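You operate a simulated robot arm through the tools that you are given. There is no shell and no other tool.

You are at the controls of a simulated two-armed robot. One attempt, no reset.

Task
Cap the motor, switch on and give the sifter a trial run.
Fine: the orange motor cap lies on the narrow table. Shut the cap catch, only then red switch to ON; then RUN once and STOP once, both on the grey box on the frame.
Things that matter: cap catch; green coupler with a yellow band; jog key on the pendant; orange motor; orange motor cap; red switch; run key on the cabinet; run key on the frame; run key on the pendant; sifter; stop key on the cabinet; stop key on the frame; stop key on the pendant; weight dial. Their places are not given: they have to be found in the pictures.

The check looks at the end state, three seconds after you hand in, the way a careful person would. Anything else that was tipped, shoved, dropped, spilled or broken makes it a failure. A push-on lid holds only when it is set on centred and level and pressed home; a screw cap is set on level and turned clockwise until tight.

Robot
Two 7-joint arms with fingered hands on one trunk that stands fixed in place. Base frame: the origin is at the foot of the trunk, x ahead of it, y to its left, z up. Lengths are in cm, angles in rad, forces in N, time in s.
The left shoulder is at [8.8, 17, 116.1], the right one opposite. With the tool pointing down near the work surface each hand reaches from about 10 to 68 cm from the base axis, measured 20 degrees to its own side. Payload 4 kg a hand.
The tool frame of a hand sits at the grasp point between the pads (the TCP): z along the fingers, y along the line on which they close. The tips reach 2.6 cm beyond it. The gripper opens to 13.2 cm; its body begins 7.3 cm behind the TCP. The gripper is a hand of 4 fingers: y runs from the thumb to the fingers, the wrist lies at [0, 0, -22.4] in the tool frame, and closing takes about 1.5 s.
Orientation is told as [roll, pitch, yaw] about the base's x, y, z axes, in that order, counted from this pose: with the fingers straight down and closing along the base's y, the tool's x points along the base's -x, its y along +y and its z along -z.

Tools
- The arms move only by the tool move_arm. It takes "left_targets", "right_targets" or both (then of equal length, played together; a hand with none holds still); each is a list of rows, each a list of 7 numbers: the turn, a rotation vector about the base's x, y, z in units of 8 degrees (1.0 is 8 degrees), then the shift along the base's x, y, z in units of 40 mm (1.0 is 40 mm), then the closure, from 0 (fully open) to 1 (shut). In form: [[rx, ry, rz, dx, dy, dz, claw], ...]. A call has 1 to 20 rows; each row shifts and turns the commanded pose from where the row before left it. A call with a number of a shift or a turn outside -1 to 1 is refused whole. Rows are played at 5 a second. More than 5 cm and 0.15 rad between two rows, or a gripper value outside its range, and nothing of the call is played. A pose out of reach is approached as far as the arm can. The call stops where the force on the tool passes 90 N (or 10 N more than at its start, if that is more) or the arm is blocked; 0.2 s more then pass. Each finger travels about 10.8 cm/s and halts on what it meets, pressing with about 31 N; the grip force reading is that of the motor and also rises with nothing between the fingers. The clock runs only during rows and for 0.2 s after the last one: add rows that do not move to give the fingers time. It gives the time, the measured TCP pose, the force on the tool (base axes), the opening and the grip force at its end, in the units of the frame above (readings bear some noise), with the torque about the TCP (base axes, N m) and any sound that the robot's microphone picked up.
- Cameras (640 x 400 px; columns grow to the right, rows downward): "scene" is now at [15.34, 6.88, 134.96]; the picture's right is [0.76, -0.66, 0.00], its down [-0.32, -0.37, -0.87] and it looks along [0.57, 0.66, -0.49] (base axes); focal length 214 px, centre (320, 200). "left" rides on the left gripper at [-7.3, 0.6, -9.4] in its tool frame; the picture's right is [-0.08, -1.00, 0.00], its down [0.79, -0.06, -0.62] and it looks along [0.61, -0.05, 0.79] (tool axes); focal length 230 px, centre (320, 200). "right" rides on the right gripper at [7.3, 0.6, -9.4] in its tool frame; the picture's right is [-0.08, 1.00, 0.00], its down [-0.78, -0.06, -0.62] and it looks along [-0.61, -0.05, 0.79] (tool axes); focal length 230 px, centre (320, 200).
- get_image(camera): a new picture of that camera. No time passes.
- move_column(by): moves the trunk up (or, below 0, down) by that many cm; the arms and the scene camera ride with it, the base frame stays. It gives what a move gives, with no picture.
- set_grasp(shape, hand): the hand has 4 fingers and takes this shape, open, in about a second: jaw (thumb against the fingers, like two jaws); tri (thumb and two fingers); tip (a fingertip pinch); poke (one finger out to press); point (the index stretched); flat (the hand flat); cup (the hand cupped); fist (a fist). The gripper value then closes the fingers along that shape, each until it touches; the sizes above hold for jaw. It gives what a move gives, with no picture.
- head_to(pan, tilt): turns the head with the scene camera to pan (to the left, within 1.396 rad either way) and tilt (down, from -0.506 to 1.204), counted from straight ahead of the robot (the tilt from the chest, where the trunk bows). It gives what a move gives.
- locate(camera, pixels): for up to 12 pixels [column, row] of the newest picture of that camera ("zoom" is the newest enlarged one), the place [x, y, z] in the base frame of the surface seen there, good to about 0.3 cm. No time passes.
- inspect(camera, box): a new picture of the part [left, top, right, bottom] of that camera's present view, enlarged. No time passes.
- sign_off(): hands the job in; it is judged then, once.

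Unless the task says otherwise, let go and move clear before handing in.

The tools are called after "Emit:" by a JSON object that holds its "fn" and its "kwargs". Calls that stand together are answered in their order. move_arm: Moves the arms, as the interface text tells. Its arguments: {"type":"object","properties":{"left_targets":{"type":"array","items":{"type":"array","items":{"type":"number"}}},"right_targets":{"type":"array","items":{"type":"array","items":{"type":"number"}}}},"required":[]} The other tools are called the same way: move_column (by) moves the trunk up or down; set_grasp (shape, hand) gives the hand a shape; head_to (pan, tilt) turns the head that bears the scene camera; get_image (camera) takes a picture; locate (camera, pixels) gives the place of the surface under pixels of a picture; inspect (camera, box) takes an enlarged picture of a part of a camera's view; sign_off () hands the job in.

At the start:

```text
time: 0.0
left_eef_pos: [44.39, 45.65, 124.41]
left_ee_rot: [0.0, -0.001, -0.002]
left_wrist_force: [0.4, 0.3, 0.0]
left_wrist_torque: [0.0, -0.01, 0.03]
left_finger_gap: 13.18
left_grip_force: 0.1
left_shape: jaw
right_eef_pos: [50.18, -2.94, 121.91]
right_ee_rot: [0.001, 0.0, 0.0]
right_wrist_force: [-0.2, 0.7, 0.3]
right_wrist_torque: [0.02, 0.02, -0.03]
right_finger_gap: 13.17
right_grip_force: 0.1
right_shape: jaw
trunk travel left (down, up): [-17.5, 17.6]
head pan, tilt (commanded): [0.857, 0.508]
```

scene: 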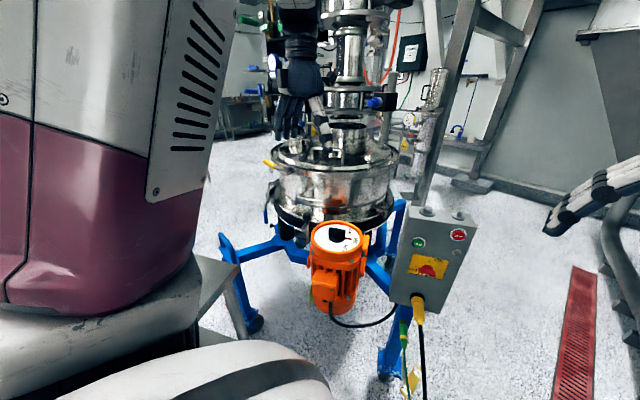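
right: 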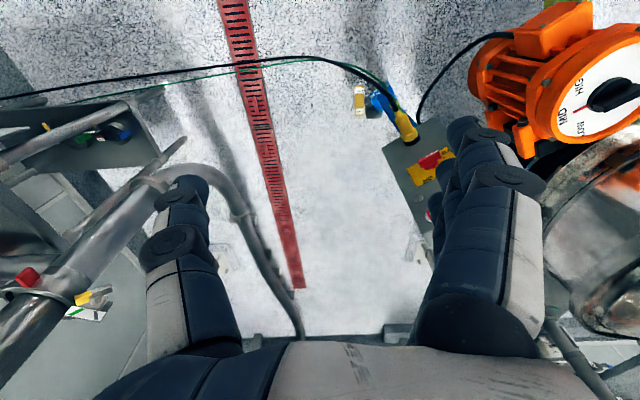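
left: 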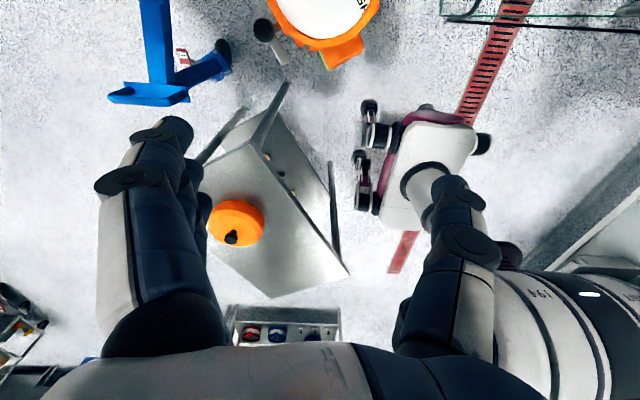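

The scene picture shows the sifter with the orange motor (around 335,265), the dial on its top (338,237) and the grey box with green/red keys (418,242)/(459,235); the left wrist picture shows the orange cap at about (236,222) on a narrow table. I will enlarge these to understand them and locate key points.

Emit:
{"fn": "inspect", "kwargs": {"camera": "scene", "box": [240, 130, 500, 330]}}

Emit:
{"fn": "inspect", "kwargs": {"camera": "left", "box": [100, 80, 400, 360]}}

Emit:
{"fn": "inspect", "kwargs": {"camera": "right", "box": [400, 0, 640, 200]}}

Emit:
{"fn": "locate", "kwargs": {"camera": "scene", "pixels": [[338, 237], [320, 225], [360, 240], [338, 222], [338, 252], [418, 242], [459, 235], [428, 267], [322, 290], [425, 211], [460, 214]]}}

Emit:
{"fn": "locate", "kwargs": {"camera": "left", "pixels": [[236, 222], [232, 237], [236, 202], [262, 222], [300, 240], [340, 268], [245, 160], [270, 295], [251, 332], [278, 332]]}}

```text
2.00 times, centred on (370, 230) of scene
```

zoom: 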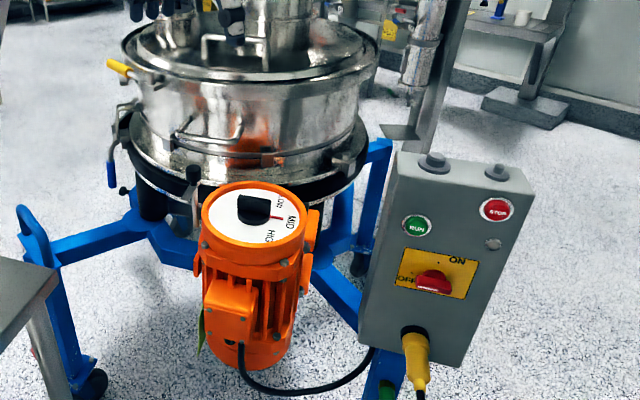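

```text
1.43 times, centred on (250, 220) of left
```

zoom: 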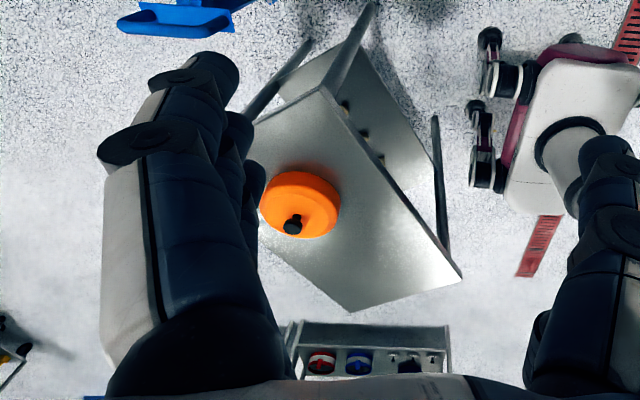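

```text
2.00 times, centred on (520, 100) of right
```

zoom: 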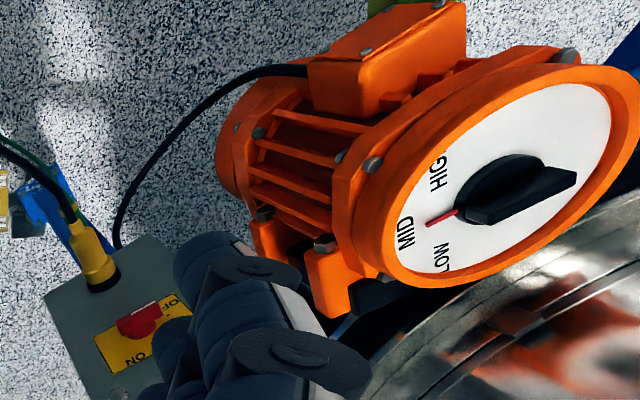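

```text
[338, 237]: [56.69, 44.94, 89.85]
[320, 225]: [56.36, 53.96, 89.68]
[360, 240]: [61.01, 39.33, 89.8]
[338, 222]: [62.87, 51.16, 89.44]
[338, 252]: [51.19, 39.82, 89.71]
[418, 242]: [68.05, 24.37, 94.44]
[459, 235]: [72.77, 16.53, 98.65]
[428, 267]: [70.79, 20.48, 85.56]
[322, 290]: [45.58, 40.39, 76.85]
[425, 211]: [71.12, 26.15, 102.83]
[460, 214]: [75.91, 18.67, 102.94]
```

```text
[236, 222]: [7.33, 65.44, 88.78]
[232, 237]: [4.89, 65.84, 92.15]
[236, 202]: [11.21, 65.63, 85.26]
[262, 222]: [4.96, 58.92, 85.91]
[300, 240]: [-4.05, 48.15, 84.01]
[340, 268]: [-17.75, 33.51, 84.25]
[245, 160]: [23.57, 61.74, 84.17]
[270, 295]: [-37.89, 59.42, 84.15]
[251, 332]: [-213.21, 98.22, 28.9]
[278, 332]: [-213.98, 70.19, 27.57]
```

The motor dial top is at about (57, 46, 90), the grey box with RUN/STOP/switch around (70, 21, 94), the cap on the table near (7, 65, 88). I will turn the head to look at the cap directly and at the rest of the surroundings.

Emit:
{"fn": "head_to", "kwargs": {"pan": 1.396, "tilt": 0.7}}

Emit:
{"fn": "get_image", "kwargs": {"camera": "scene"}}

```text
time: 1.0
left_eef_pos: [44.41, 45.73, 124.42]
left_ee_rot: [0.0, 0.001, 0.0]
left_wrist_force: [-0.1, 0.1, -0.8]
left_wrist_torque: [-0.03, -0.01, 0.0]
left_finger_gap: 13.18
left_grip_force: 0.1
left_shape: jaw
right_eef_pos: [50.11, -3.1, 121.91]
right_ee_rot: [0.001, 0.0, -0.002]
right_wrist_force: [0.6, 0.2, -0.6]
right_wrist_torque: [0.03, -0.01, -0.02]
right_finger_gap: 13.21
right_grip_force: 0.1
right_shape: jaw
trunk travel left (down, up): [-17.5, 17.6]
head pan, tilt (commanded): [1.396, 0.7]
```

```text
taken
```

scene: 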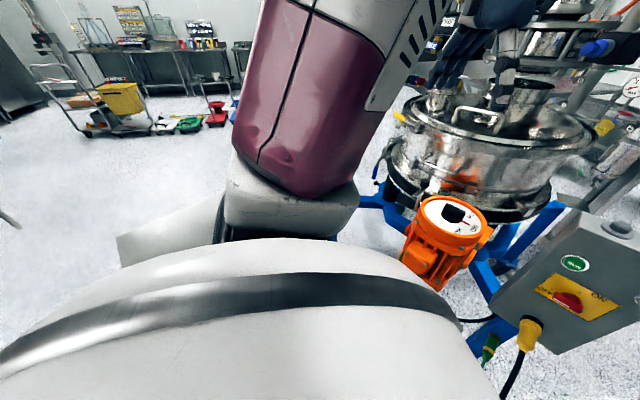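

The left arm's own shoulder hides the table. I will look ahead and to the right to find the cabinet and pendant, so as to know which keys are decoys.

Emit:
{"fn": "head_to", "kwargs": {"pan": 0.3, "tilt": 0.4}}

Emit:
{"fn": "get_image", "kwargs": {"camera": "scene"}}

Emit:
{"fn": "head_to", "kwargs": {"pan": -0.6, "tilt": 0.5}}

Emit:
{"fn": "get_image", "kwargs": {"camera": "scene"}}

```text
time: 2.3
left_eef_pos: [44.52, 45.71, 124.31]
left_ee_rot: [0.0, 0.0, -0.002]
left_wrist_force: [-0.3, 0.4, -0.6]
left_wrist_torque: [-0.02, 0.04, 0.02]
left_finger_gap: 13.18
left_grip_force: 0.0
left_shape: jaw
right_eef_pos: [50.15, -3.02, 121.82]
right_ee_rot: [0.0, 0.0, 0.001]
right_wrist_force: [0.9, 0.0, 0.2]
right_wrist_torque: [-0.02, -0.01, -0.02]
right_finger_gap: 13.19
right_grip_force: 0.0
right_shape: jaw
trunk travel left (down, up): [-17.5, 17.6]
head pan, tilt (commanded): [0.3, 0.4]
```

```text
taken
```

scene: 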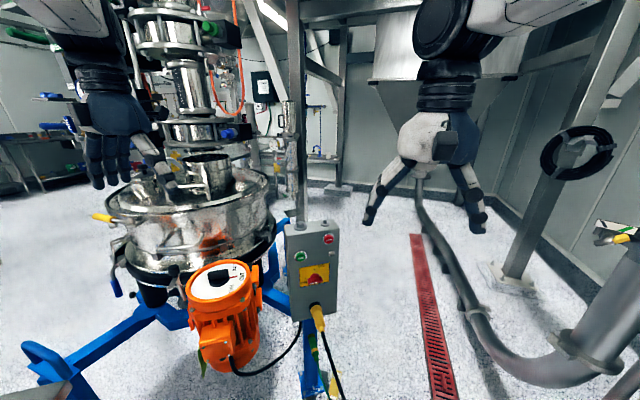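

```text
time: 3.5
left_eef_pos: [44.42, 45.61, 124.45]
left_ee_rot: [0.0, -0.001, -0.001]
left_wrist_force: [0.1, 0.3, -0.3]
left_wrist_torque: [0.02, -0.03, -0.02]
left_finger_gap: 13.18
left_grip_force: 0.2
left_shape: jaw
right_eef_pos: [50.15, -3.11, 121.83]
right_ee_rot: [0.001, 0.0, -0.002]
right_wrist_force: [-1.3, 0.3, -0.2]
right_wrist_torque: [-0.04, 0.01, -0.02]
right_finger_gap: 13.19
right_grip_force: 0.1
right_shape: jaw
trunk travel left (down, up): [-17.5, 17.6]
head pan, tilt (commanded): [-0.6, 0.499]
```

```text
taken
```

scene: 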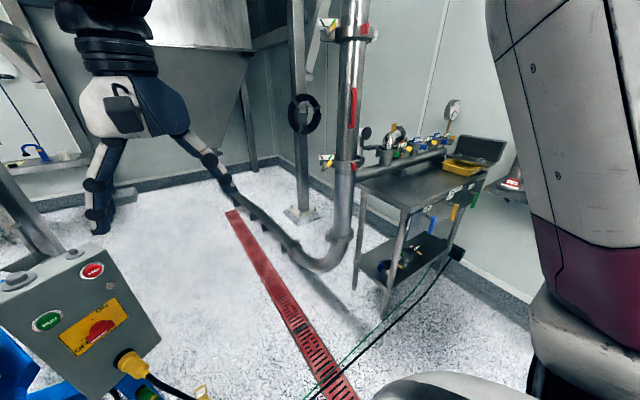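

The grey box near (70,21,94) carries RUN, STOP and a red switch and appears to be mounted on the blue frame. I'll look at it and the motor in close-up from a better head angle.

Emit:
{"fn": "head_to", "kwargs": {"pan": 0.55, "tilt": 0.75}}

Emit:
{"fn": "get_image", "kwargs": {"camera": "scene"}}

Emit:
{"fn": "inspect", "kwargs": {"camera": "scene", "box": [160, 100, 320, 200]}}

Emit:
{"fn": "inspect", "kwargs": {"camera": "scene", "box": [300, 100, 460, 200]}}

```text
time: 4.9
left_eef_pos: [44.5, 45.77, 124.46]
left_ee_rot: [0.0, 0.001, 0.0]
left_wrist_force: [0.0, 0.7, 0.5]
left_wrist_torque: [0.01, 0.03, 0.01]
left_finger_gap: 13.16
left_grip_force: 0.1
left_shape: jaw
right_eef_pos: [50.2, -3.07, 121.98]
right_ee_rot: [0.0, 0.0, -0.001]
right_wrist_force: [0.6, -0.5, -1.1]
right_wrist_torque: [-0.01, -0.04, 0.01]
right_finger_gap: 13.17
right_grip_force: 0.1
right_shape: jaw
trunk travel left (down, up): [-17.5, 17.6]
head pan, tilt (commanded): [0.55, 0.75]
```

```text
taken
```

scene: 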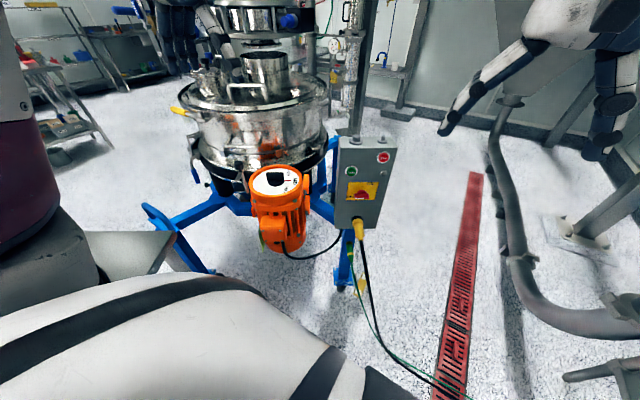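

```text
4.00 times, centred on (240, 150) of scene
```

zoom: 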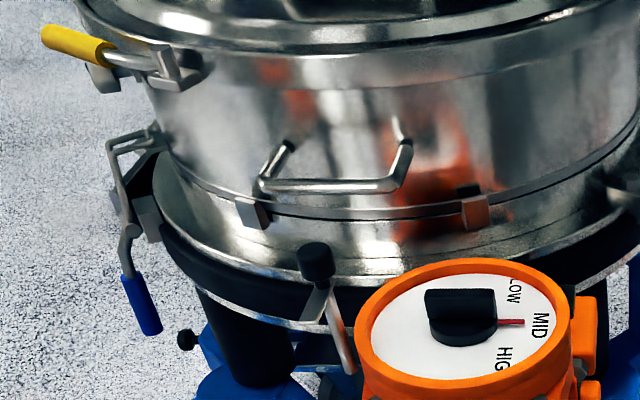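

```text
4.00 times, centred on (380, 150) of scene
```

zoom: 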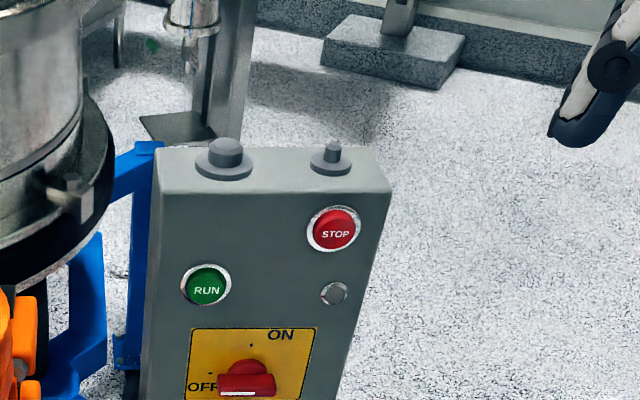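

I see a metal lever with a black knob (zoom 315,255 → scene ~ (239,164)) at the motor's left rim – likely the cap catch – and the red switch at (360,195). I'll locate these and zoom further.

Emit:
{"fn": "inspect", "kwargs": {"camera": "scene", "box": [215, 145, 279, 209]}}

Emit:
{"fn": "locate", "kwargs": {"camera": "zoom", "pixels": [[240, 165], [250, 200], [270, 240], [290, 290], [300, 320], [380, 230], [480, 260]]}}

Emit:
{"fn": "inspect", "kwargs": {"camera": "scene", "box": [330, 170, 394, 234]}}

```text
6.25 times, centred on (247, 177) of scene
```

zoom: 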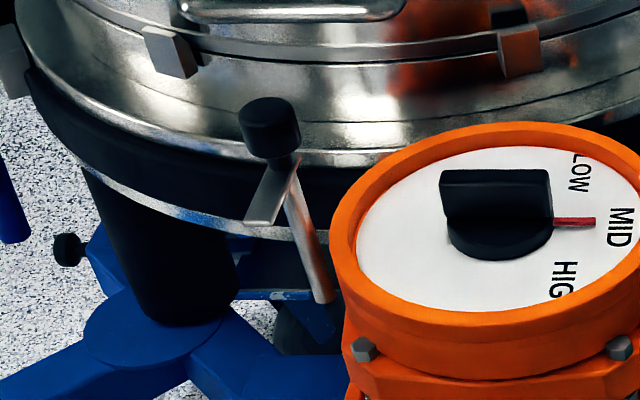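

```text
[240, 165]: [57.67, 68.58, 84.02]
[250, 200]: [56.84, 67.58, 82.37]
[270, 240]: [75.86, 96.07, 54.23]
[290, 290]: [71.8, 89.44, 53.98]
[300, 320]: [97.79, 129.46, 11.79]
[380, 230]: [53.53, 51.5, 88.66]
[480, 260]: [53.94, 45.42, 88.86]
```

```text
6.25 times, centred on (362, 202) of scene
```

zoom: 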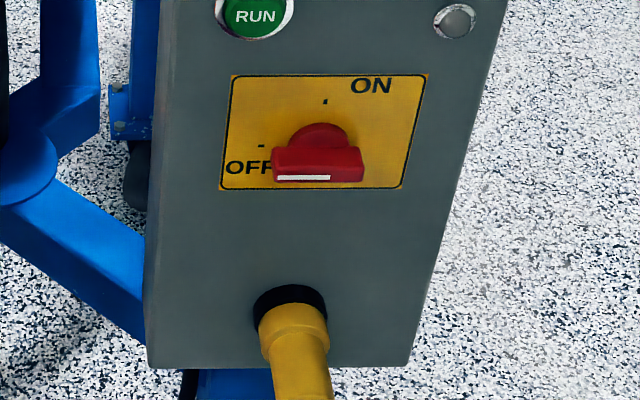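

The red switch bar lies horizontal with the white mark at OFF (left); ON is up, so it needs a quarter turn clockwise. I re-locate the lever by the motor and the switch and keys.

Emit:
{"fn": "locate", "kwargs": {"camera": "zoom", "pixels": [[290, 165], [350, 165], [320, 130], [280, 180], [360, 180], [255, 17], [455, 20], [290, 320], [180, 100], [440, 100], [180, 300], [400, 300]]}}

Emit:
{"fn": "inspect", "kwargs": {"camera": "scene", "box": [225, 145, 265, 185]}}

```text
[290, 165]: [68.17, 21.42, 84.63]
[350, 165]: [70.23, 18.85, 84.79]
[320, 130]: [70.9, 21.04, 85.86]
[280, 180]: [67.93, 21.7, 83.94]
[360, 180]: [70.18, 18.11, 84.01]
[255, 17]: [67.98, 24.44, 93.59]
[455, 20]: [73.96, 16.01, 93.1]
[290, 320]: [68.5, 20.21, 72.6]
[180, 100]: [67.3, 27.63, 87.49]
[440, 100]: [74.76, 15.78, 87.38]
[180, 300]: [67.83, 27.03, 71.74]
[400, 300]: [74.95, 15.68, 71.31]
```

```text
10.00 times, centred on (245, 165) of scene
```

zoom: 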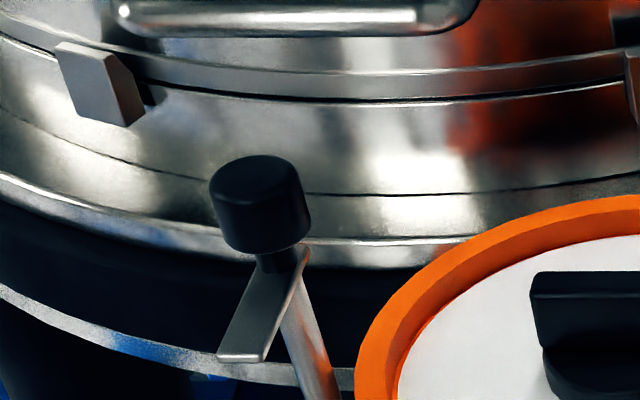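

Emit:
{"fn": "locate", "kwargs": {"camera": "zoom", "pixels": [[260, 180], [260, 220], [240, 320], [240, 350], [290, 270], [300, 310], [315, 360], [372, 360], [420, 260], [600, 215], [585, 290], [545, 300]]}}

```text
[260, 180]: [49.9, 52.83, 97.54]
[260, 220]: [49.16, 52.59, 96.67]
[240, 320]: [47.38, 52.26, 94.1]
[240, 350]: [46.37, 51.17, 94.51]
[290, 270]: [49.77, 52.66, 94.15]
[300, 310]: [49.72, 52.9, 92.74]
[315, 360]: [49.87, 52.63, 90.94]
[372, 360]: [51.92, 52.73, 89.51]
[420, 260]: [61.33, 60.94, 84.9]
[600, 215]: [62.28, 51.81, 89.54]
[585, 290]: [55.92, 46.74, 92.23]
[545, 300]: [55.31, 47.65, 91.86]
```

The catch is an upright pin at about (49.8, 52.7) with a swing plate at z≈94 pointing away toward (46.4, 51.2) and a black knob on top (z≈97.5). Now I'll move the left hand halfway toward the cap, high, to see it closely.

Emit:
{"fn": "move_arm", "kwargs": {"left_targets": [[0, 0, 0, -0.9, 0.45, 0, 0], [0, 0, 0, -0.9, 0.45, 0, 0], [0, 0, 0, -0.9, 0.45, 0, 0], [0, 0, 0, -0.9, 0.45, 0, 0], [0, 0, 0, -0.9, 0.45, 0, 0], [0, 0, 0, 0, 0, 0, 0]]}}

Emit:
{"fn": "get_image", "kwargs": {"camera": "left"}}

```text
time: 6.3
left_eef_pos: [26.34, 54.82, 124.32]
left_ee_rot: [0.001, 0.0, -0.001]
left_wrist_force: [-0.1, 0.2, 0.0]
left_wrist_torque: [0.04, -0.03, 0.05]
left_finger_gap: 13.16
left_grip_force: 0.1
left_shape: jaw
right_eef_pos: [50.23, -3.13, 121.82]
right_ee_rot: [0.0, -0.001, 0.0]
right_wrist_force: [-0.2, -0.6, -0.6]
right_wrist_torque: [0.0, 0.03, 0.0]
right_finger_gap: 13.18
right_grip_force: 0.1
right_shape: jaw
trunk travel left (down, up): [-17.5, 17.6]
head pan, tilt (commanded): [0.55, 0.75]
```

```text
taken
```

left: 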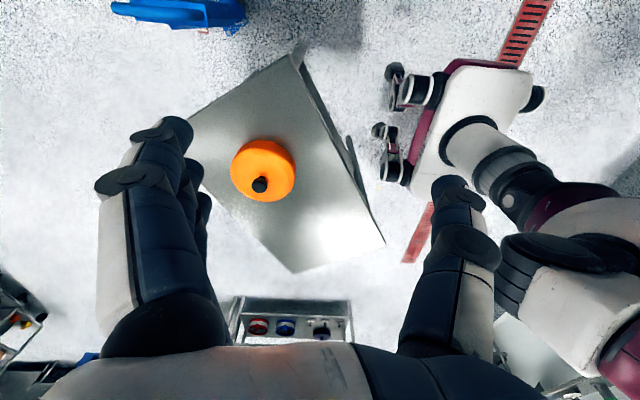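

The cap is clearly visible at (262,170) with a black central knob at (260,184). I'll zoom and locate its rim and knob.

Emit:
{"fn": "inspect", "kwargs": {"camera": "left", "box": [212, 120, 312, 220]}}

Emit:
{"fn": "locate", "kwargs": {"camera": "left", "pixels": [[260, 184], [262, 150], [240, 165], [285, 165], [262, 142], [234, 172], [293, 172], [264, 198], [300, 60], [380, 240], [297, 270], [192, 120]]}}

```text
4.00 times, centred on (262, 170) of left
```

zoom: 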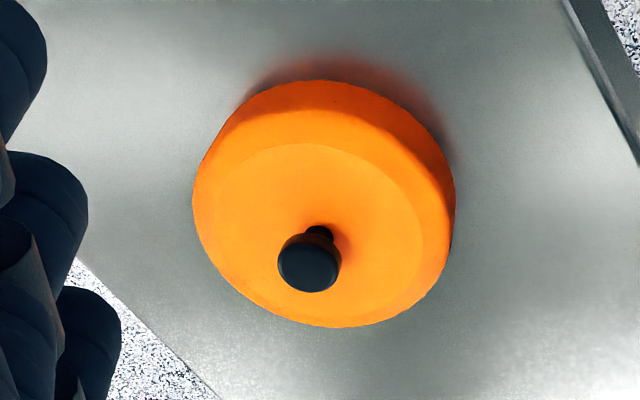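

```text
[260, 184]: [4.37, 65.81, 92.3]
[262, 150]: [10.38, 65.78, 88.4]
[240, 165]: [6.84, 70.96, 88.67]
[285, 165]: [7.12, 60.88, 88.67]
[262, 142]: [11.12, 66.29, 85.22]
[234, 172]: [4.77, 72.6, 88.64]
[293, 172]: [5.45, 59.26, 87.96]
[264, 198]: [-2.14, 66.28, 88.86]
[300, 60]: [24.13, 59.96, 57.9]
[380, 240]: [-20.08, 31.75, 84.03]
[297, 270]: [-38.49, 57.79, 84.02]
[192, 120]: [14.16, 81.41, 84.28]
```

The cap is centred near (4.4, 65.8) with a black knob top at z≈92.3 and cap face at z≈88.7, radius ≈7. Before grasping, I measure the motor rim and the clearance to the sifter bowl from the scene camera.

Emit:
{"fn": "get_image", "kwargs": {"camera": "scene"}}

Emit:
{"fn": "inspect", "kwargs": {"camera": "scene", "box": [220, 120, 340, 240]}}

```text
taken
```

scene: 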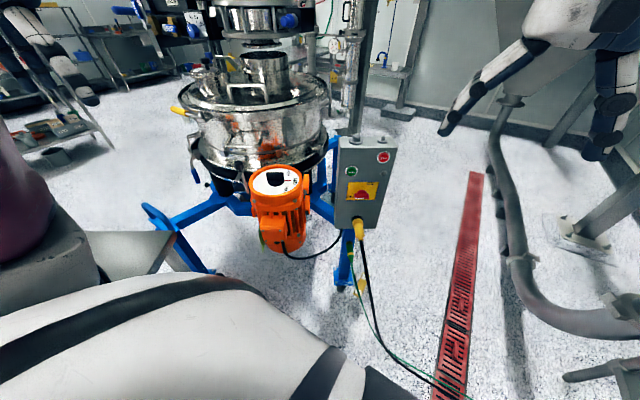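

```text
3.33 times, centred on (280, 180) of scene
```

zoom: 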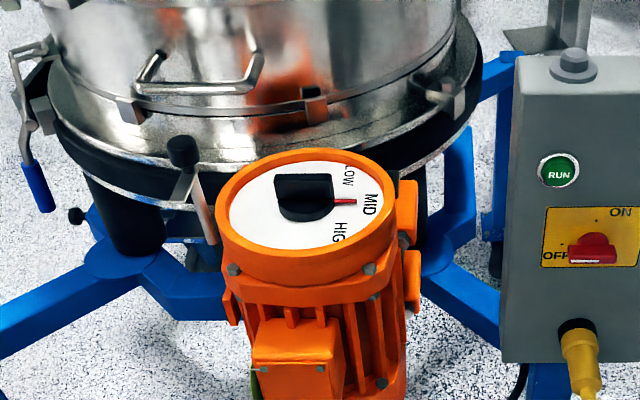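

Emit:
{"fn": "locate", "kwargs": {"camera": "zoom", "pixels": [[221, 220], [240, 177], [300, 153], [350, 158], [392, 195], [380, 228], [330, 257], [270, 260], [310, 95], [300, 60], [280, 130], [330, 130]]}}

Emit:
{"fn": "locate", "kwargs": {"camera": "zoom", "pixels": [[250, 190], [325, 170], [360, 195], [305, 245], [305, 185], [345, 202], [340, 20], [250, 70], [150, 90], [183, 150], [175, 195], [205, 215]]}}

```text
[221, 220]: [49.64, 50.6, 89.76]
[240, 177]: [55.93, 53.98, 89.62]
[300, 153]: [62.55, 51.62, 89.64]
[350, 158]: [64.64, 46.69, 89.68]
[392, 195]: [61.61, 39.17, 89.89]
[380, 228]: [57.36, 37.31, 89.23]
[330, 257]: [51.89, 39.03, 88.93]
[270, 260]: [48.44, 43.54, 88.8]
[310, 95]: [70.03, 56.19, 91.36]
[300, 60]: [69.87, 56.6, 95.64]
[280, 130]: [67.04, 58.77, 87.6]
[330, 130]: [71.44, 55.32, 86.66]
```

```text
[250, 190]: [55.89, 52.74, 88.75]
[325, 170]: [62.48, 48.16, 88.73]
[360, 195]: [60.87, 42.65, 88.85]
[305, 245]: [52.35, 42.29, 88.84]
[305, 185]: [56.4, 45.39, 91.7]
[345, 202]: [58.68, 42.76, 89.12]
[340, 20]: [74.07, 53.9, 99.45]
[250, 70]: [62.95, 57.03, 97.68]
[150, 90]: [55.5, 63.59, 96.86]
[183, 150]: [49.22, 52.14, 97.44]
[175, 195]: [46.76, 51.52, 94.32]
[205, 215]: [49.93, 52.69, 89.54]
```

The motor rim top is z≈89.7, centre ≈(56.6, 45.8), outer radius ≈8.3, dial face at z≈88.8; the cap (radius ≈7) seems to plug inside the rim, and the swing plate sits just above at z≈94. I'll bring the left hand over the motor, high, to check reach and measure the rim more exactly.

Emit:
{"fn": "move_arm", "kwargs": {"left_targets": [[0, 0, 0, 0.947, -0.281, -0.2, 0], [0, 0, 0, 0.947, -0.281, -0.2, 0], [0, 0, 0, 0.947, -0.281, -0.2, 0], [0, 0, 0, 0.947, -0.281, -0.2, 0], [0, 0, 0, 0.947, -0.281, -0.2, 0], [0, 0, 0, 0.947, -0.281, -0.2, 0], [0, 0, 0, 0.947, -0.281, -0.2, 0], [0, 0, 0, 0.947, -0.281, -0.2, 0], [0, 0, 0, 0, 0, 0, 0], [0, 0, 0, 0, 0, 0, 0]]}}

Emit:
{"fn": "get_image", "kwargs": {"camera": "left"}}

```text
time: 8.5
left_eef_pos: [56.84, 45.85, 118.01]
left_ee_rot: [0.0, 0.0, 0.0]
left_wrist_force: [0.1, -0.4, 0.0]
left_wrist_torque: [0.02, 0.04, -0.01]
left_finger_gap: 13.16
left_grip_force: 0.1
left_shape: jaw
right_eef_pos: [50.36, -3.14, 121.84]
right_ee_rot: [-0.001, 0.001, -0.001]
right_wrist_force: [0.2, -0.4, -0.5]
right_wrist_torque: [0.04, 0.01, -0.01]
right_finger_gap: 13.18
right_grip_force: 0.0
right_shape: jaw
trunk travel left (down, up): [-17.5, 17.6]
head pan, tilt (commanded): [0.55, 0.75]
```

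```text
taken
```

left: 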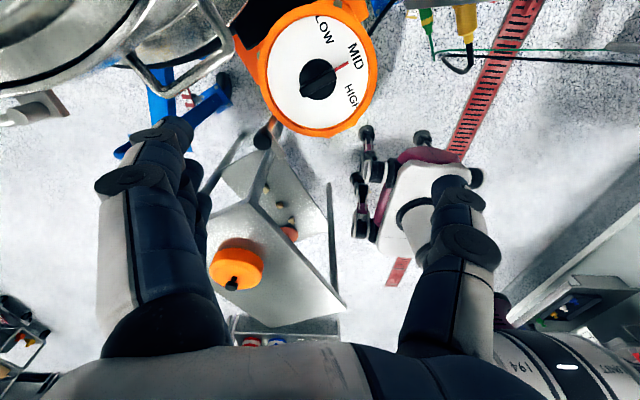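

Reach is fine; the dial is seen at (318,78) with the rim between columns ~255 and 378. I'll zoom and locate rim points precisely.

Emit:
{"fn": "inspect", "kwargs": {"camera": "left", "box": [230, 0, 400, 160]}}

Emit:
{"fn": "locate", "kwargs": {"camera": "zoom", "pixels": [[330, 280], [220, 200], [270, 290], [400, 340], [400, 200], [330, 320], [480, 240], [230, 130], [470, 90], [340, 200], [300, 100], [500, 130]]}}

```text
2.50 times, centred on (315, 80) of left
```

zoom: 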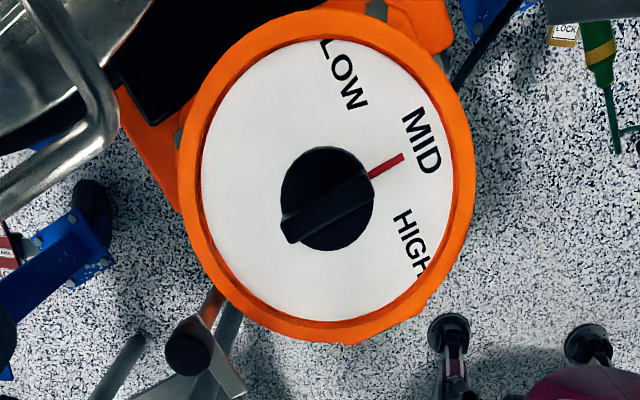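

```text
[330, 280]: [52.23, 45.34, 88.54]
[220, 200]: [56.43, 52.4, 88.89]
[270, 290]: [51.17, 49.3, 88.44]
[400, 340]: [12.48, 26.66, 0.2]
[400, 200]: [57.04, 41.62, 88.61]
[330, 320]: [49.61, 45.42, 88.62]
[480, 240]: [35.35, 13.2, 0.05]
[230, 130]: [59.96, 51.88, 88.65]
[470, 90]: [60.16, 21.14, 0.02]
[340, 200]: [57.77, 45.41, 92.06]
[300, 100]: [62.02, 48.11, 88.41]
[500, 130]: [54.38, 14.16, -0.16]
```

I'll sample points just inside the white dial's edge and on the rim all round to fit the centre.

Emit:
{"fn": "locate", "kwargs": {"camera": "zoom", "pixels": [[205, 190], [448, 170], [325, 44], [332, 315], [238, 92], [415, 80], [245, 278], [420, 270], [188, 190], [465, 165], [325, 20], [335, 332]]}}

Emit:
{"fn": "locate", "kwargs": {"camera": "left", "pixels": [[260, 80], [376, 60], [320, 6], [322, 130], [276, 30], [363, 25], [275, 117], [362, 112], [262, 138], [266, 140], [318, 78], [240, 60]]}}

```text
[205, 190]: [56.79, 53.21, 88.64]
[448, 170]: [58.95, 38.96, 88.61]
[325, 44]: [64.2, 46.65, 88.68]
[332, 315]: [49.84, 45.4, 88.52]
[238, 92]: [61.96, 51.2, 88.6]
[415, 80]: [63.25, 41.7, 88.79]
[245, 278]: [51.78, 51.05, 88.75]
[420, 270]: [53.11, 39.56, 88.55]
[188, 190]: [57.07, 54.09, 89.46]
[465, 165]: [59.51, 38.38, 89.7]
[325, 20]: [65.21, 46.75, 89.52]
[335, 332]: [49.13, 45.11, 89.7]
```

```text
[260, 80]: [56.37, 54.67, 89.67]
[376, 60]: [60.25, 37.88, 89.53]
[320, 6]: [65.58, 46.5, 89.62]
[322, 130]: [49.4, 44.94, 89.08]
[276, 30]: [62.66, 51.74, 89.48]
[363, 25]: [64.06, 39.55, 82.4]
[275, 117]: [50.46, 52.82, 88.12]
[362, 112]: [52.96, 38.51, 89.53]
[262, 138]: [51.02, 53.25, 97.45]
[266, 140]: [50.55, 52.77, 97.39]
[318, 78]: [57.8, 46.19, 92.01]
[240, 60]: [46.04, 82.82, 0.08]
```

The fit gives motor centre ≈(57.0, 45.9), recess radius ≈7.3, and the catch pin ≈(50.1, 52.7). Now I move the left hand above the cap, staying high, and view it.

Emit:
{"fn": "move_arm", "kwargs": {"left_targets": [[0, 0, 0, -0.936, 0.357, 0.1, 0], [0, 0, 0, -0.936, 0.357, 0, 0], [0, 0, 0, -0.936, 0.357, 0, 0], [0, 0, 0, -0.936, 0.357, 0, 0], [0, 0, 0, -0.936, 0.357, 0, 0], [0, 0, 0, -0.936, 0.357, 0, 0], [0, 0, 0, -0.936, 0.357, 0, 0], [0, 0, 0, -0.936, 0.357, 0, 0], [0, 0, 0, -0.936, 0.357, 0, 0], [0, 0, 0, -0.936, 0.357, 0, 0], [0, 0, 0, -0.936, 0.357, 0, 0], [0, 0, 0, -0.936, 0.357, 0, 0], [0, 0, 0, -0.936, 0.357, 0, 0], [0, 0, 0, -0.936, 0.357, 0, 0], [0, 0, 0, 0, 0, 0, 0], [0, 0, 0, 0, 0, 0, 0]]}}

Emit:
{"fn": "get_image", "kwargs": {"camera": "left"}}

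```text
time: 11.9
left_eef_pos: [4.17, 65.76, 118.39]
left_ee_rot: [0.0, 0.001, 0.0]
left_wrist_force: [-0.4, 0.0, 0.6]
left_wrist_torque: [-0.02, 0.01, -0.01]
left_finger_gap: 13.18
left_grip_force: 0.0
left_shape: jaw
right_eef_pos: [50.26, -3.09, 122.0]
right_ee_rot: [0.0, 0.001, 0.0]
right_wrist_force: [-0.3, -0.8, 1.3]
right_wrist_torque: [-0.02, 0.0, 0.07]
right_finger_gap: 13.21
right_grip_force: 0.0
right_shape: jaw
trunk travel left (down, up): [-17.5, 17.6]
head pan, tilt (commanded): [0.55, 0.75]
```

```text
taken
```

left: 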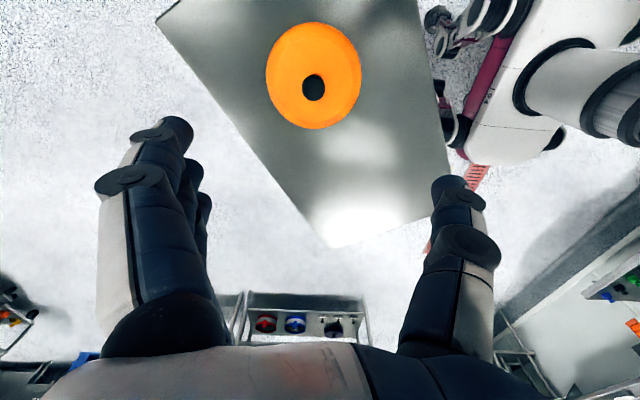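

Emit:
{"fn": "inspect", "kwargs": {"camera": "left", "box": [243, 6, 383, 146]}}

Emit:
{"fn": "locate", "kwargs": {"camera": "left", "pixels": [[268, 80], [358, 76], [313, 25], [313, 126], [280, 45], [347, 42], [280, 108], [346, 110], [313, 88], [313, 80], [313, 100], [313, 60]]}}

```text
2.86 times, centred on (313, 76) of left
```

zoom: 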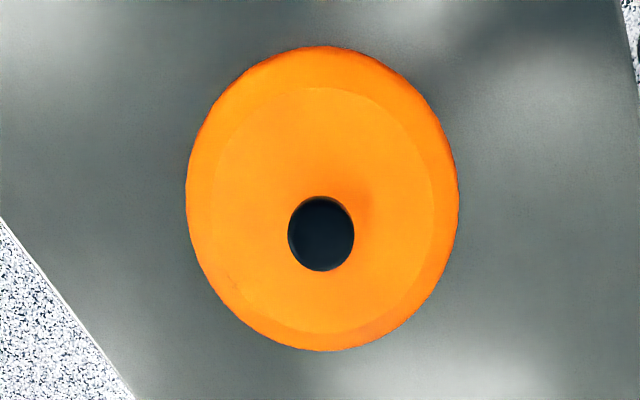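

```text
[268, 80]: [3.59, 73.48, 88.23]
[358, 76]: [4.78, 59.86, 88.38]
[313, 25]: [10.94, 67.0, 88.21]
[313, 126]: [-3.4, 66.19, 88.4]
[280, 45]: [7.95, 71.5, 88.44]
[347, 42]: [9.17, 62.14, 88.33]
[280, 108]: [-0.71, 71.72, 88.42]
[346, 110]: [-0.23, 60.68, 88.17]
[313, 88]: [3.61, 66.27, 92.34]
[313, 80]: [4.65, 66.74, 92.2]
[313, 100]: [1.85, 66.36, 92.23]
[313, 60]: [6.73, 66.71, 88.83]
```

The cap centre measures ≈(3.9, 66.4), knob top z≈92.3. I'll descend to z≈99 with slight correction and look again.

Emit:
{"fn": "move_arm", "kwargs": {"left_targets": [[0, 0, 0, -0.05, 0.15, -0.97, 0], [0, 0, 0, 0, 0, -0.97, 0], [0, 0, 0, 0, 0, -0.97, 0], [0, 0, 0, 0, 0, -0.97, 0], [0, 0, 0, 0, 0, -0.97, 0], [0, 0, 0, 0, 0, 0, 0], [0, 0, 0, 0, 0, 0, 0]]}}

Emit:
{"fn": "get_image", "kwargs": {"camera": "left"}}

```text
time: 13.5
left_eef_pos: [4.36, 66.43, 99.01]
left_ee_rot: [0.0, 0.0, 0.001]
left_wrist_force: [-0.4, -0.2, 0.8]
left_wrist_torque: [-0.03, 0.01, -0.01]
left_finger_gap: 13.18
left_grip_force: 0.0
left_shape: jaw
right_eef_pos: [50.11, -3.05, 121.91]
right_ee_rot: [0.0, 0.0, 0.0]
right_wrist_force: [0.2, -0.4, 0.8]
right_wrist_torque: [-0.02, 0.03, -0.01]
right_finger_gap: 13.18
right_grip_force: 0.1
right_shape: jaw
trunk travel left (down, up): [-17.5, 17.6]
head pan, tilt (commanded): [0.55, 0.75]
```

```text
taken
```

left: 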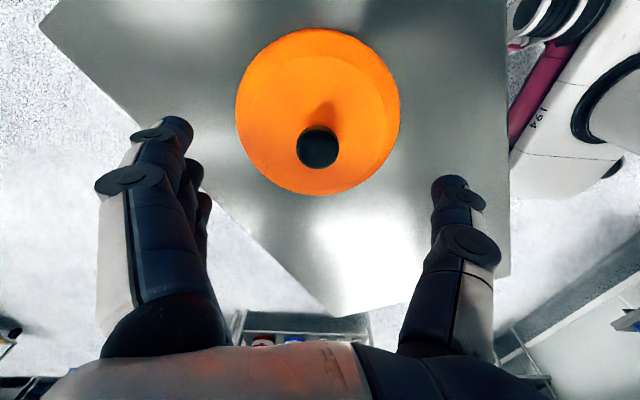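

Emit:
{"fn": "locate", "kwargs": {"camera": "left", "pixels": [[318, 147], [300, 147], [336, 147], [318, 165], [318, 130], [240, 110], [395, 105], [318, 33], [320, 190], [260, 165], [375, 165], [318, 105]]}}

Emit:
{"fn": "inspect", "kwargs": {"camera": "left", "box": [228, 20, 408, 200]}}

```text
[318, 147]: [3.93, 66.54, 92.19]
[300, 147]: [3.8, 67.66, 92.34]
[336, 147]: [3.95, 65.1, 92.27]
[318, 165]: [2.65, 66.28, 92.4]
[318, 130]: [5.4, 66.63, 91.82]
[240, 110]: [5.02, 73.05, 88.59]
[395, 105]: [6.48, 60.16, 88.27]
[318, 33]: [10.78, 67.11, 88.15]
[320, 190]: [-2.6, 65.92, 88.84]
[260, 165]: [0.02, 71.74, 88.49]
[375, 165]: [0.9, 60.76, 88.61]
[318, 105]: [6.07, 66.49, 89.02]
```

```text
2.22 times, centred on (318, 110) of left
```

zoom: 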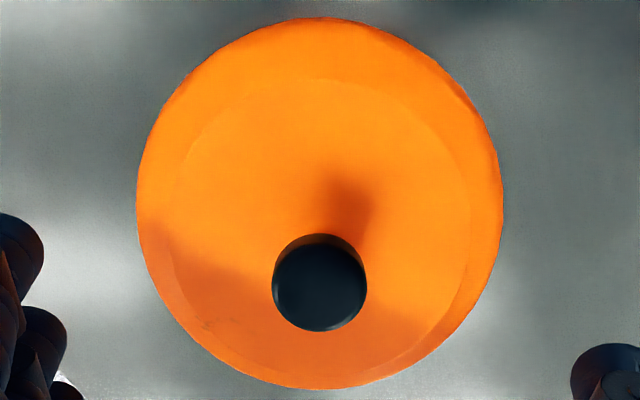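

The knob is at (3.95, 66.5), about 3.2 cm wide, spanning z≈89–92.3. I'll centre the hand on it, descend to TCP z≈92.3 and close on the knob.

Emit:
{"fn": "move_arm", "kwargs": {"left_targets": [[0, 0, 0, -0.09, 0.02, 0, 0], [0, 0, 0, 0, 0, -0.84, 0], [0, 0, 0, 0, 0, -0.84, 0], [0, 0, 0, 0, 0, 0, 0], [0, 0, 0, 0, 0, 0, 0]]}}

Emit:
{"fn": "get_image", "kwargs": {"camera": "left"}}

```text
time: 14.7
left_eef_pos: [3.92, 66.33, 92.37]
left_ee_rot: [0.001, 0.001, 0.0]
left_wrist_force: [0.5, -0.2, -0.4]
left_wrist_torque: [0.0, 0.0, 0.01]
left_finger_gap: 13.19
left_grip_force: 0.1
left_shape: jaw
right_eef_pos: [50.21, -3.06, 121.84]
right_ee_rot: [-0.001, 0.002, -0.001]
right_wrist_force: [0.4, 0.4, 0.3]
right_wrist_torque: [0.01, 0.01, -0.04]
right_finger_gap: 13.16
right_grip_force: 0.2
right_shape: jaw
trunk travel left (down, up): [-17.5, 17.6]
head pan, tilt (commanded): [0.55, 0.75]
```

```text
taken
```

left: 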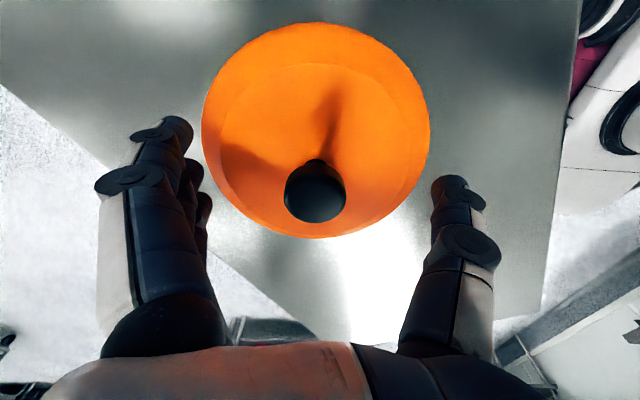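

The knob sits between thumb and fingers at (315,196), about 0.25 cm toward +y of the tool axis. I shift that much and close.

Emit:
{"fn": "move_arm", "kwargs": {"left_targets": [[0, 0, 0, 0, 0.06, 0, 0], [0, 0, 0, 0, 0, 0, 0.4], [0, 0, 0, 0, 0, 0, 0.7], [0, 0, 0, 0, 0, 0, 1], [0, 0, 0, 0, 0, 0, 1], [0, 0, 0, 0, 0, 0, 1], [0, 0, 0, 0, 0, 0, 1], [0, 0, 0, 0, 0, 0, 1], [0, 0, 0, 0, 0, 0, 1], [0, 0, 0, 0, 0, 0, 1]]}}

Emit:
{"fn": "get_image", "kwargs": {"camera": "left"}}

```text
time: 16.9
left_eef_pos: [3.81, 66.62, 92.46]
left_ee_rot: [-0.001, 0.001, 0.0]
left_wrist_force: [-0.5, 0.0, -0.7]
left_wrist_torque: [0.0, -0.06, 0.01]
left_finger_gap: 1.29
left_grip_force: 30.5
left_shape: jaw
right_eef_pos: [50.27, -3.02, 121.91]
right_ee_rot: [-0.001, -0.002, 0.0]
right_wrist_force: [0.3, 0.1, -0.4]
right_wrist_torque: [0.01, 0.02, -0.02]
right_finger_gap: 13.21
right_grip_force: 0.1
right_shape: jaw
trunk travel left (down, up): [-17.5, 17.6]
head pan, tilt (commanded): [0.55, 0.75]
```

```text
taken
```

left: 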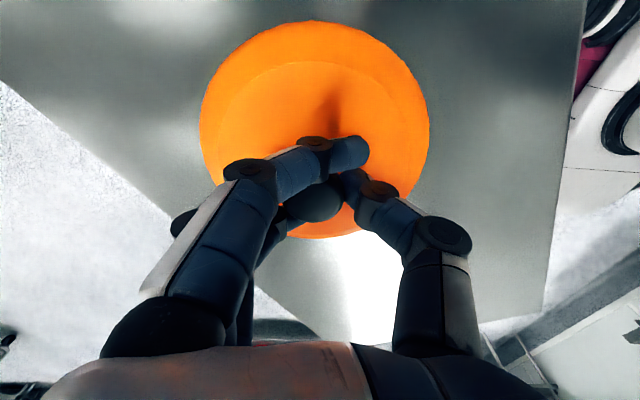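

The gap reads 1.29 cm at 30 N, suggesting the fingers closed round the thinner neck under the knob. I zoom to check.

Emit:
{"fn": "inspect", "kwargs": {"camera": "left", "box": [220, 110, 420, 260]}}

Emit:
{"fn": "locate", "kwargs": {"camera": "left", "pixels": [[318, 205], [305, 205], [335, 155], [355, 180], [320, 30], [205, 110], [425, 110]]}}

```text
2.67 times, centred on (320, 185) of left
```

zoom: 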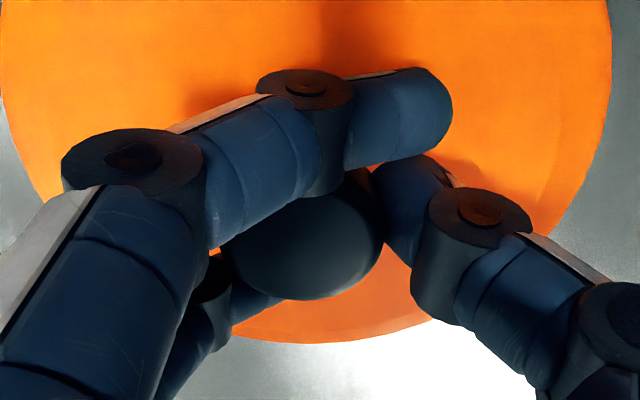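

```text
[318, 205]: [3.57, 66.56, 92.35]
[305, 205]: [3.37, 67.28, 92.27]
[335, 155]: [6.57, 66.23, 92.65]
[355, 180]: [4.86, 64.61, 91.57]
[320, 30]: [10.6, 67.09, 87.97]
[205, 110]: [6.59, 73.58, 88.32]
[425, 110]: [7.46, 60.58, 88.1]
```

The hand wraps the knob: thumb on the −y side, fingers on the other. I lift a little to test the hold.

Emit:
{"fn": "move_arm", "kwargs": {"left_targets": [[0, 0, 0, 0, 0, 0.25, 1], [0, 0, 0, 0, 0, 0.5, 1], [0, 0, 0, 0, 0, 0.5, 1], [0, 0, 0, 0, 0, 0.5, 1], [0, 0, 0, 0, 0, 0, 1], [0, 0, 0, 0, 0, 0, 1]]}}

Emit:
{"fn": "get_image", "kwargs": {"camera": "left"}}

```text
time: 18.3
left_eef_pos: [3.82, 66.78, 99.4]
left_ee_rot: [0.001, 0.001, 0.001]
left_wrist_force: [-0.1, 0.0, -2.9]
left_wrist_torque: [-0.01, -0.01, -0.04]
left_finger_gap: 1.28
left_grip_force: 30.4
left_shape: jaw
right_eef_pos: [50.11, -3.08, 121.94]
right_ee_rot: [0.001, -0.001, 0.001]
right_wrist_force: [-0.3, -0.3, 0.6]
right_wrist_torque: [0.02, -0.03, -0.02]
right_finger_gap: 13.17
right_grip_force: 0.1
right_shape: jaw
trunk travel left (down, up): [-17.5, 17.6]
head pan, tilt (commanded): [0.55, 0.75]
```

```text
taken
```

left: 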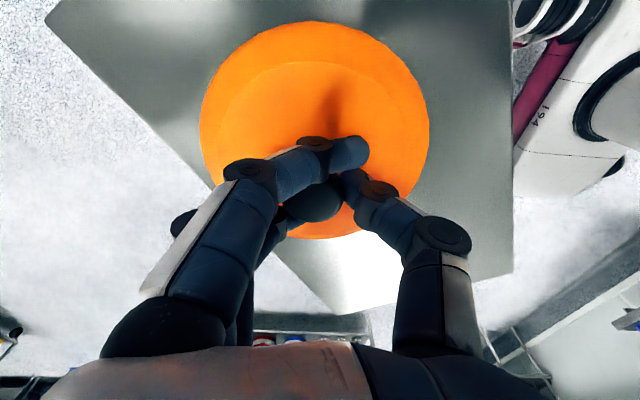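

The cap came up with the hand (2.9 N load), unchanged in view. I check its level and centre relative to the TCP.

Emit:
{"fn": "locate", "kwargs": {"camera": "left", "pixels": [[240, 110], [390, 110], [320, 75], [250, 80], [380, 80], [350, 225], [235, 150], [400, 150], [318, 205], [205, 105], [425, 115], [318, 25]]}}

Emit:
{"fn": "inspect", "kwargs": {"camera": "left", "box": [190, 10, 440, 250]}}

```text
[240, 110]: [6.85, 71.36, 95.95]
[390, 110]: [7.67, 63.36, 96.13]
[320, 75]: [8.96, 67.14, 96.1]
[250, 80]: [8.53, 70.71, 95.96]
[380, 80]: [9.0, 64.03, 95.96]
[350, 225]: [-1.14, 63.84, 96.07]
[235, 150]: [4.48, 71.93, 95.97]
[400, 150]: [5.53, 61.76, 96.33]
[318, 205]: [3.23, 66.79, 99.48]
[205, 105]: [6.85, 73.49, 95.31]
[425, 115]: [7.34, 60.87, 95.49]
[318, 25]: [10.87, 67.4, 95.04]
```

```text
1.67 times, centred on (315, 130) of left
```

zoom: 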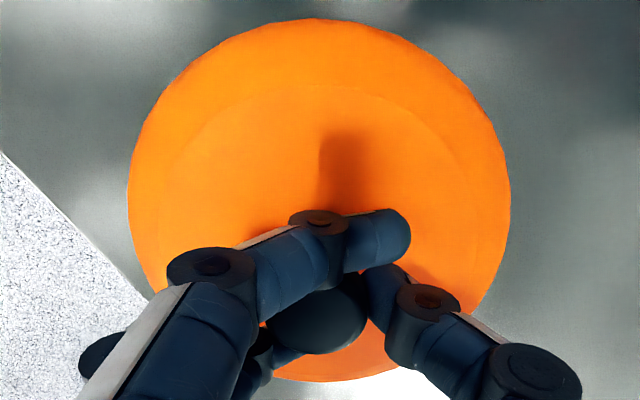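

The cap face is level (z≈96.0 across), so the hold is good; the cap's bottom lies about 8.35 cm below the TCP. I raise to z≈118 and carry it over the motor.

Emit:
{"fn": "move_arm", "kwargs": {"left_targets": [[0, 0, 0, 0, 0, 0.95, 1], [0, 0, 0, 0, 0, 0.95, 1], [0, 0, 0, 0, 0, 0.95, 1], [0, 0, 0, 0, 0, 0.95, 1], [0, 0, 0, 0, 0, 0.85, 1], [0, 0, 0, 0.475, -0.187, 0, 1], [0, 0, 0, 0.475, -0.187, 0, 1], [0, 0, 0, 0.95, -0.373, 0, 1], [0, 0, 0, 0.95, -0.373, 0, 1], [0, 0, 0, 0.95, -0.373, 0, 1], [0, 0, 0, 0.95, -0.373, 0, 1], [0, 0, 0, 0.95, -0.373, 0, 1], [0, 0, 0, 0.95, -0.373, 0, 1], [0, 0, 0, 0, 0, 0, 1]]}}

Emit:
{"fn": "move_arm", "kwargs": {"left_targets": [[0, 0, 0, 0.95, -0.373, 0, 1], [0, 0, 0, 0.95, -0.373, 0, 1], [0, 0, 0, 0.95, -0.373, 0, 1], [0, 0, 0, 0.95, -0.373, 0, 1], [0, 0, 0, 0.95, -0.373, 0, 1], [0, 0, 0, 0.475, -0.187, 0, 1], [0, 0, 0, 0.475, -0.187, 0, 1], [0, 0, 0, 0.475, -0.187, 0, 1], [0, 0, 0, 0, 0, 0, 1], [0, 0, 0, 0, 0, 0, 1]]}}

Emit:
{"fn": "get_image", "kwargs": {"camera": "left"}}

Emit:
{"fn": "get_image", "kwargs": {"camera": "scene"}}

```text
time: 21.3
left_eef_pos: [30.51, 56.27, 117.82]
left_ee_rot: [0.001, -0.002, 0.001]
left_wrist_force: [-0.4, 0.3, -2.9]
left_wrist_torque: [0.01, -0.02, 0.01]
left_finger_gap: 1.26
left_grip_force: 30.8
left_shape: jaw
right_eef_pos: [50.23, -3.09, 121.99]
right_ee_rot: [0.001, 0.001, 0.0]
right_wrist_force: [-0.1, 0.5, 0.1]
right_wrist_torque: [0.01, -0.01, -0.01]
right_finger_gap: 13.17
right_grip_force: 0.1
right_shape: jaw
trunk travel left (down, up): [-17.5, 17.6]
head pan, tilt (commanded): [0.55, 0.75]
```

```text
time: 23.5
left_eef_pos: [55.39, 46.43, 117.82]
left_ee_rot: [-0.001, -0.001, 0.001]
left_wrist_force: [0.2, -0.6, -3.7]
left_wrist_torque: [-0.02, 0.01, -0.01]
left_finger_gap: 1.24
left_grip_force: 31.8
left_shape: jaw
right_eef_pos: [50.18, -3.11, 121.92]
right_ee_rot: [0.0, 0.0, 0.0]
right_wrist_force: [0.2, 0.0, 1.0]
right_wrist_torque: [0.02, 0.03, 0.04]
right_finger_gap: 13.19
right_grip_force: 0.1
right_shape: jaw
trunk travel left (down, up): [-17.5, 17.6]
head pan, tilt (commanded): [0.55, 0.75]
```

```text
taken
```

left: 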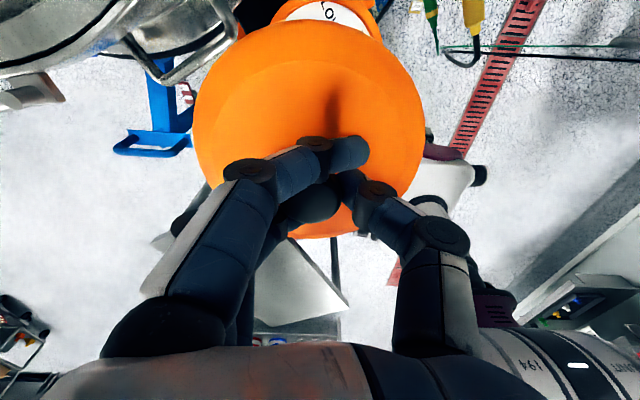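

```text
taken
```

scene: 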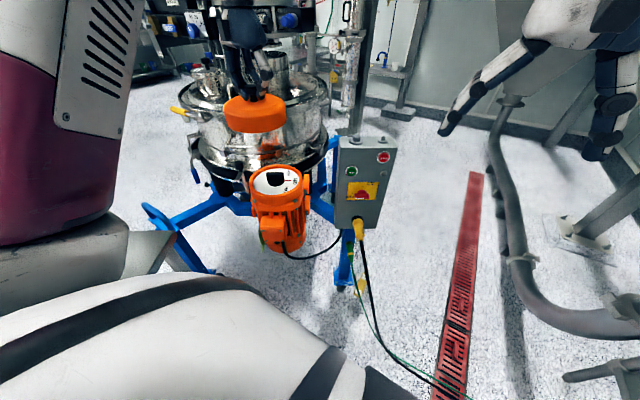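

The cap hangs above the motor (scene 255,113). I zoom the scene view to check the cap's shape, level and dimensions.

Emit:
{"fn": "inspect", "kwargs": {"camera": "scene", "box": [200, 60, 320, 220]}}

Emit:
{"fn": "inspect", "kwargs": {"camera": "scene", "box": [215, 80, 295, 140]}}

Emit:
{"fn": "locate", "kwargs": {"camera": "zoom", "pixels": [[80, 200], [320, 310], [320, 260], [320, 200], [540, 230], [100, 260], [540, 170], [320, 150], [300, 90]]}}

```text
2.50 times, centred on (260, 140) of scene
```

zoom: 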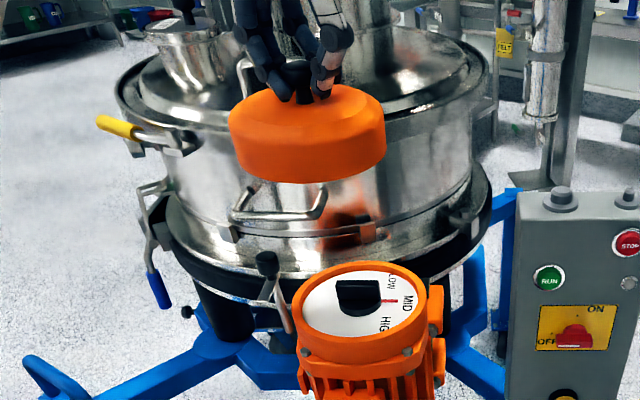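

```text
6.67 times, centred on (255, 110) of scene
```

zoom: 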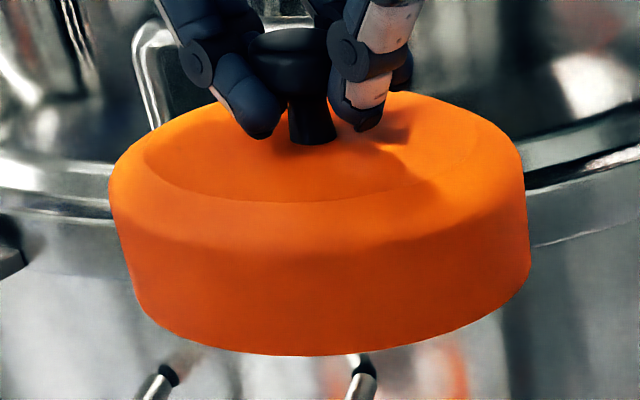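

```text
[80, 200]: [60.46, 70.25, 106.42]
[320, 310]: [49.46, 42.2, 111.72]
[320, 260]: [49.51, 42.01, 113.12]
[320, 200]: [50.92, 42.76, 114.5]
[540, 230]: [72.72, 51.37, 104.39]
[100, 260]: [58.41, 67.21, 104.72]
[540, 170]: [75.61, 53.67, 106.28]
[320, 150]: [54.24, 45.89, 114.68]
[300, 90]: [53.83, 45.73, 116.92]
```

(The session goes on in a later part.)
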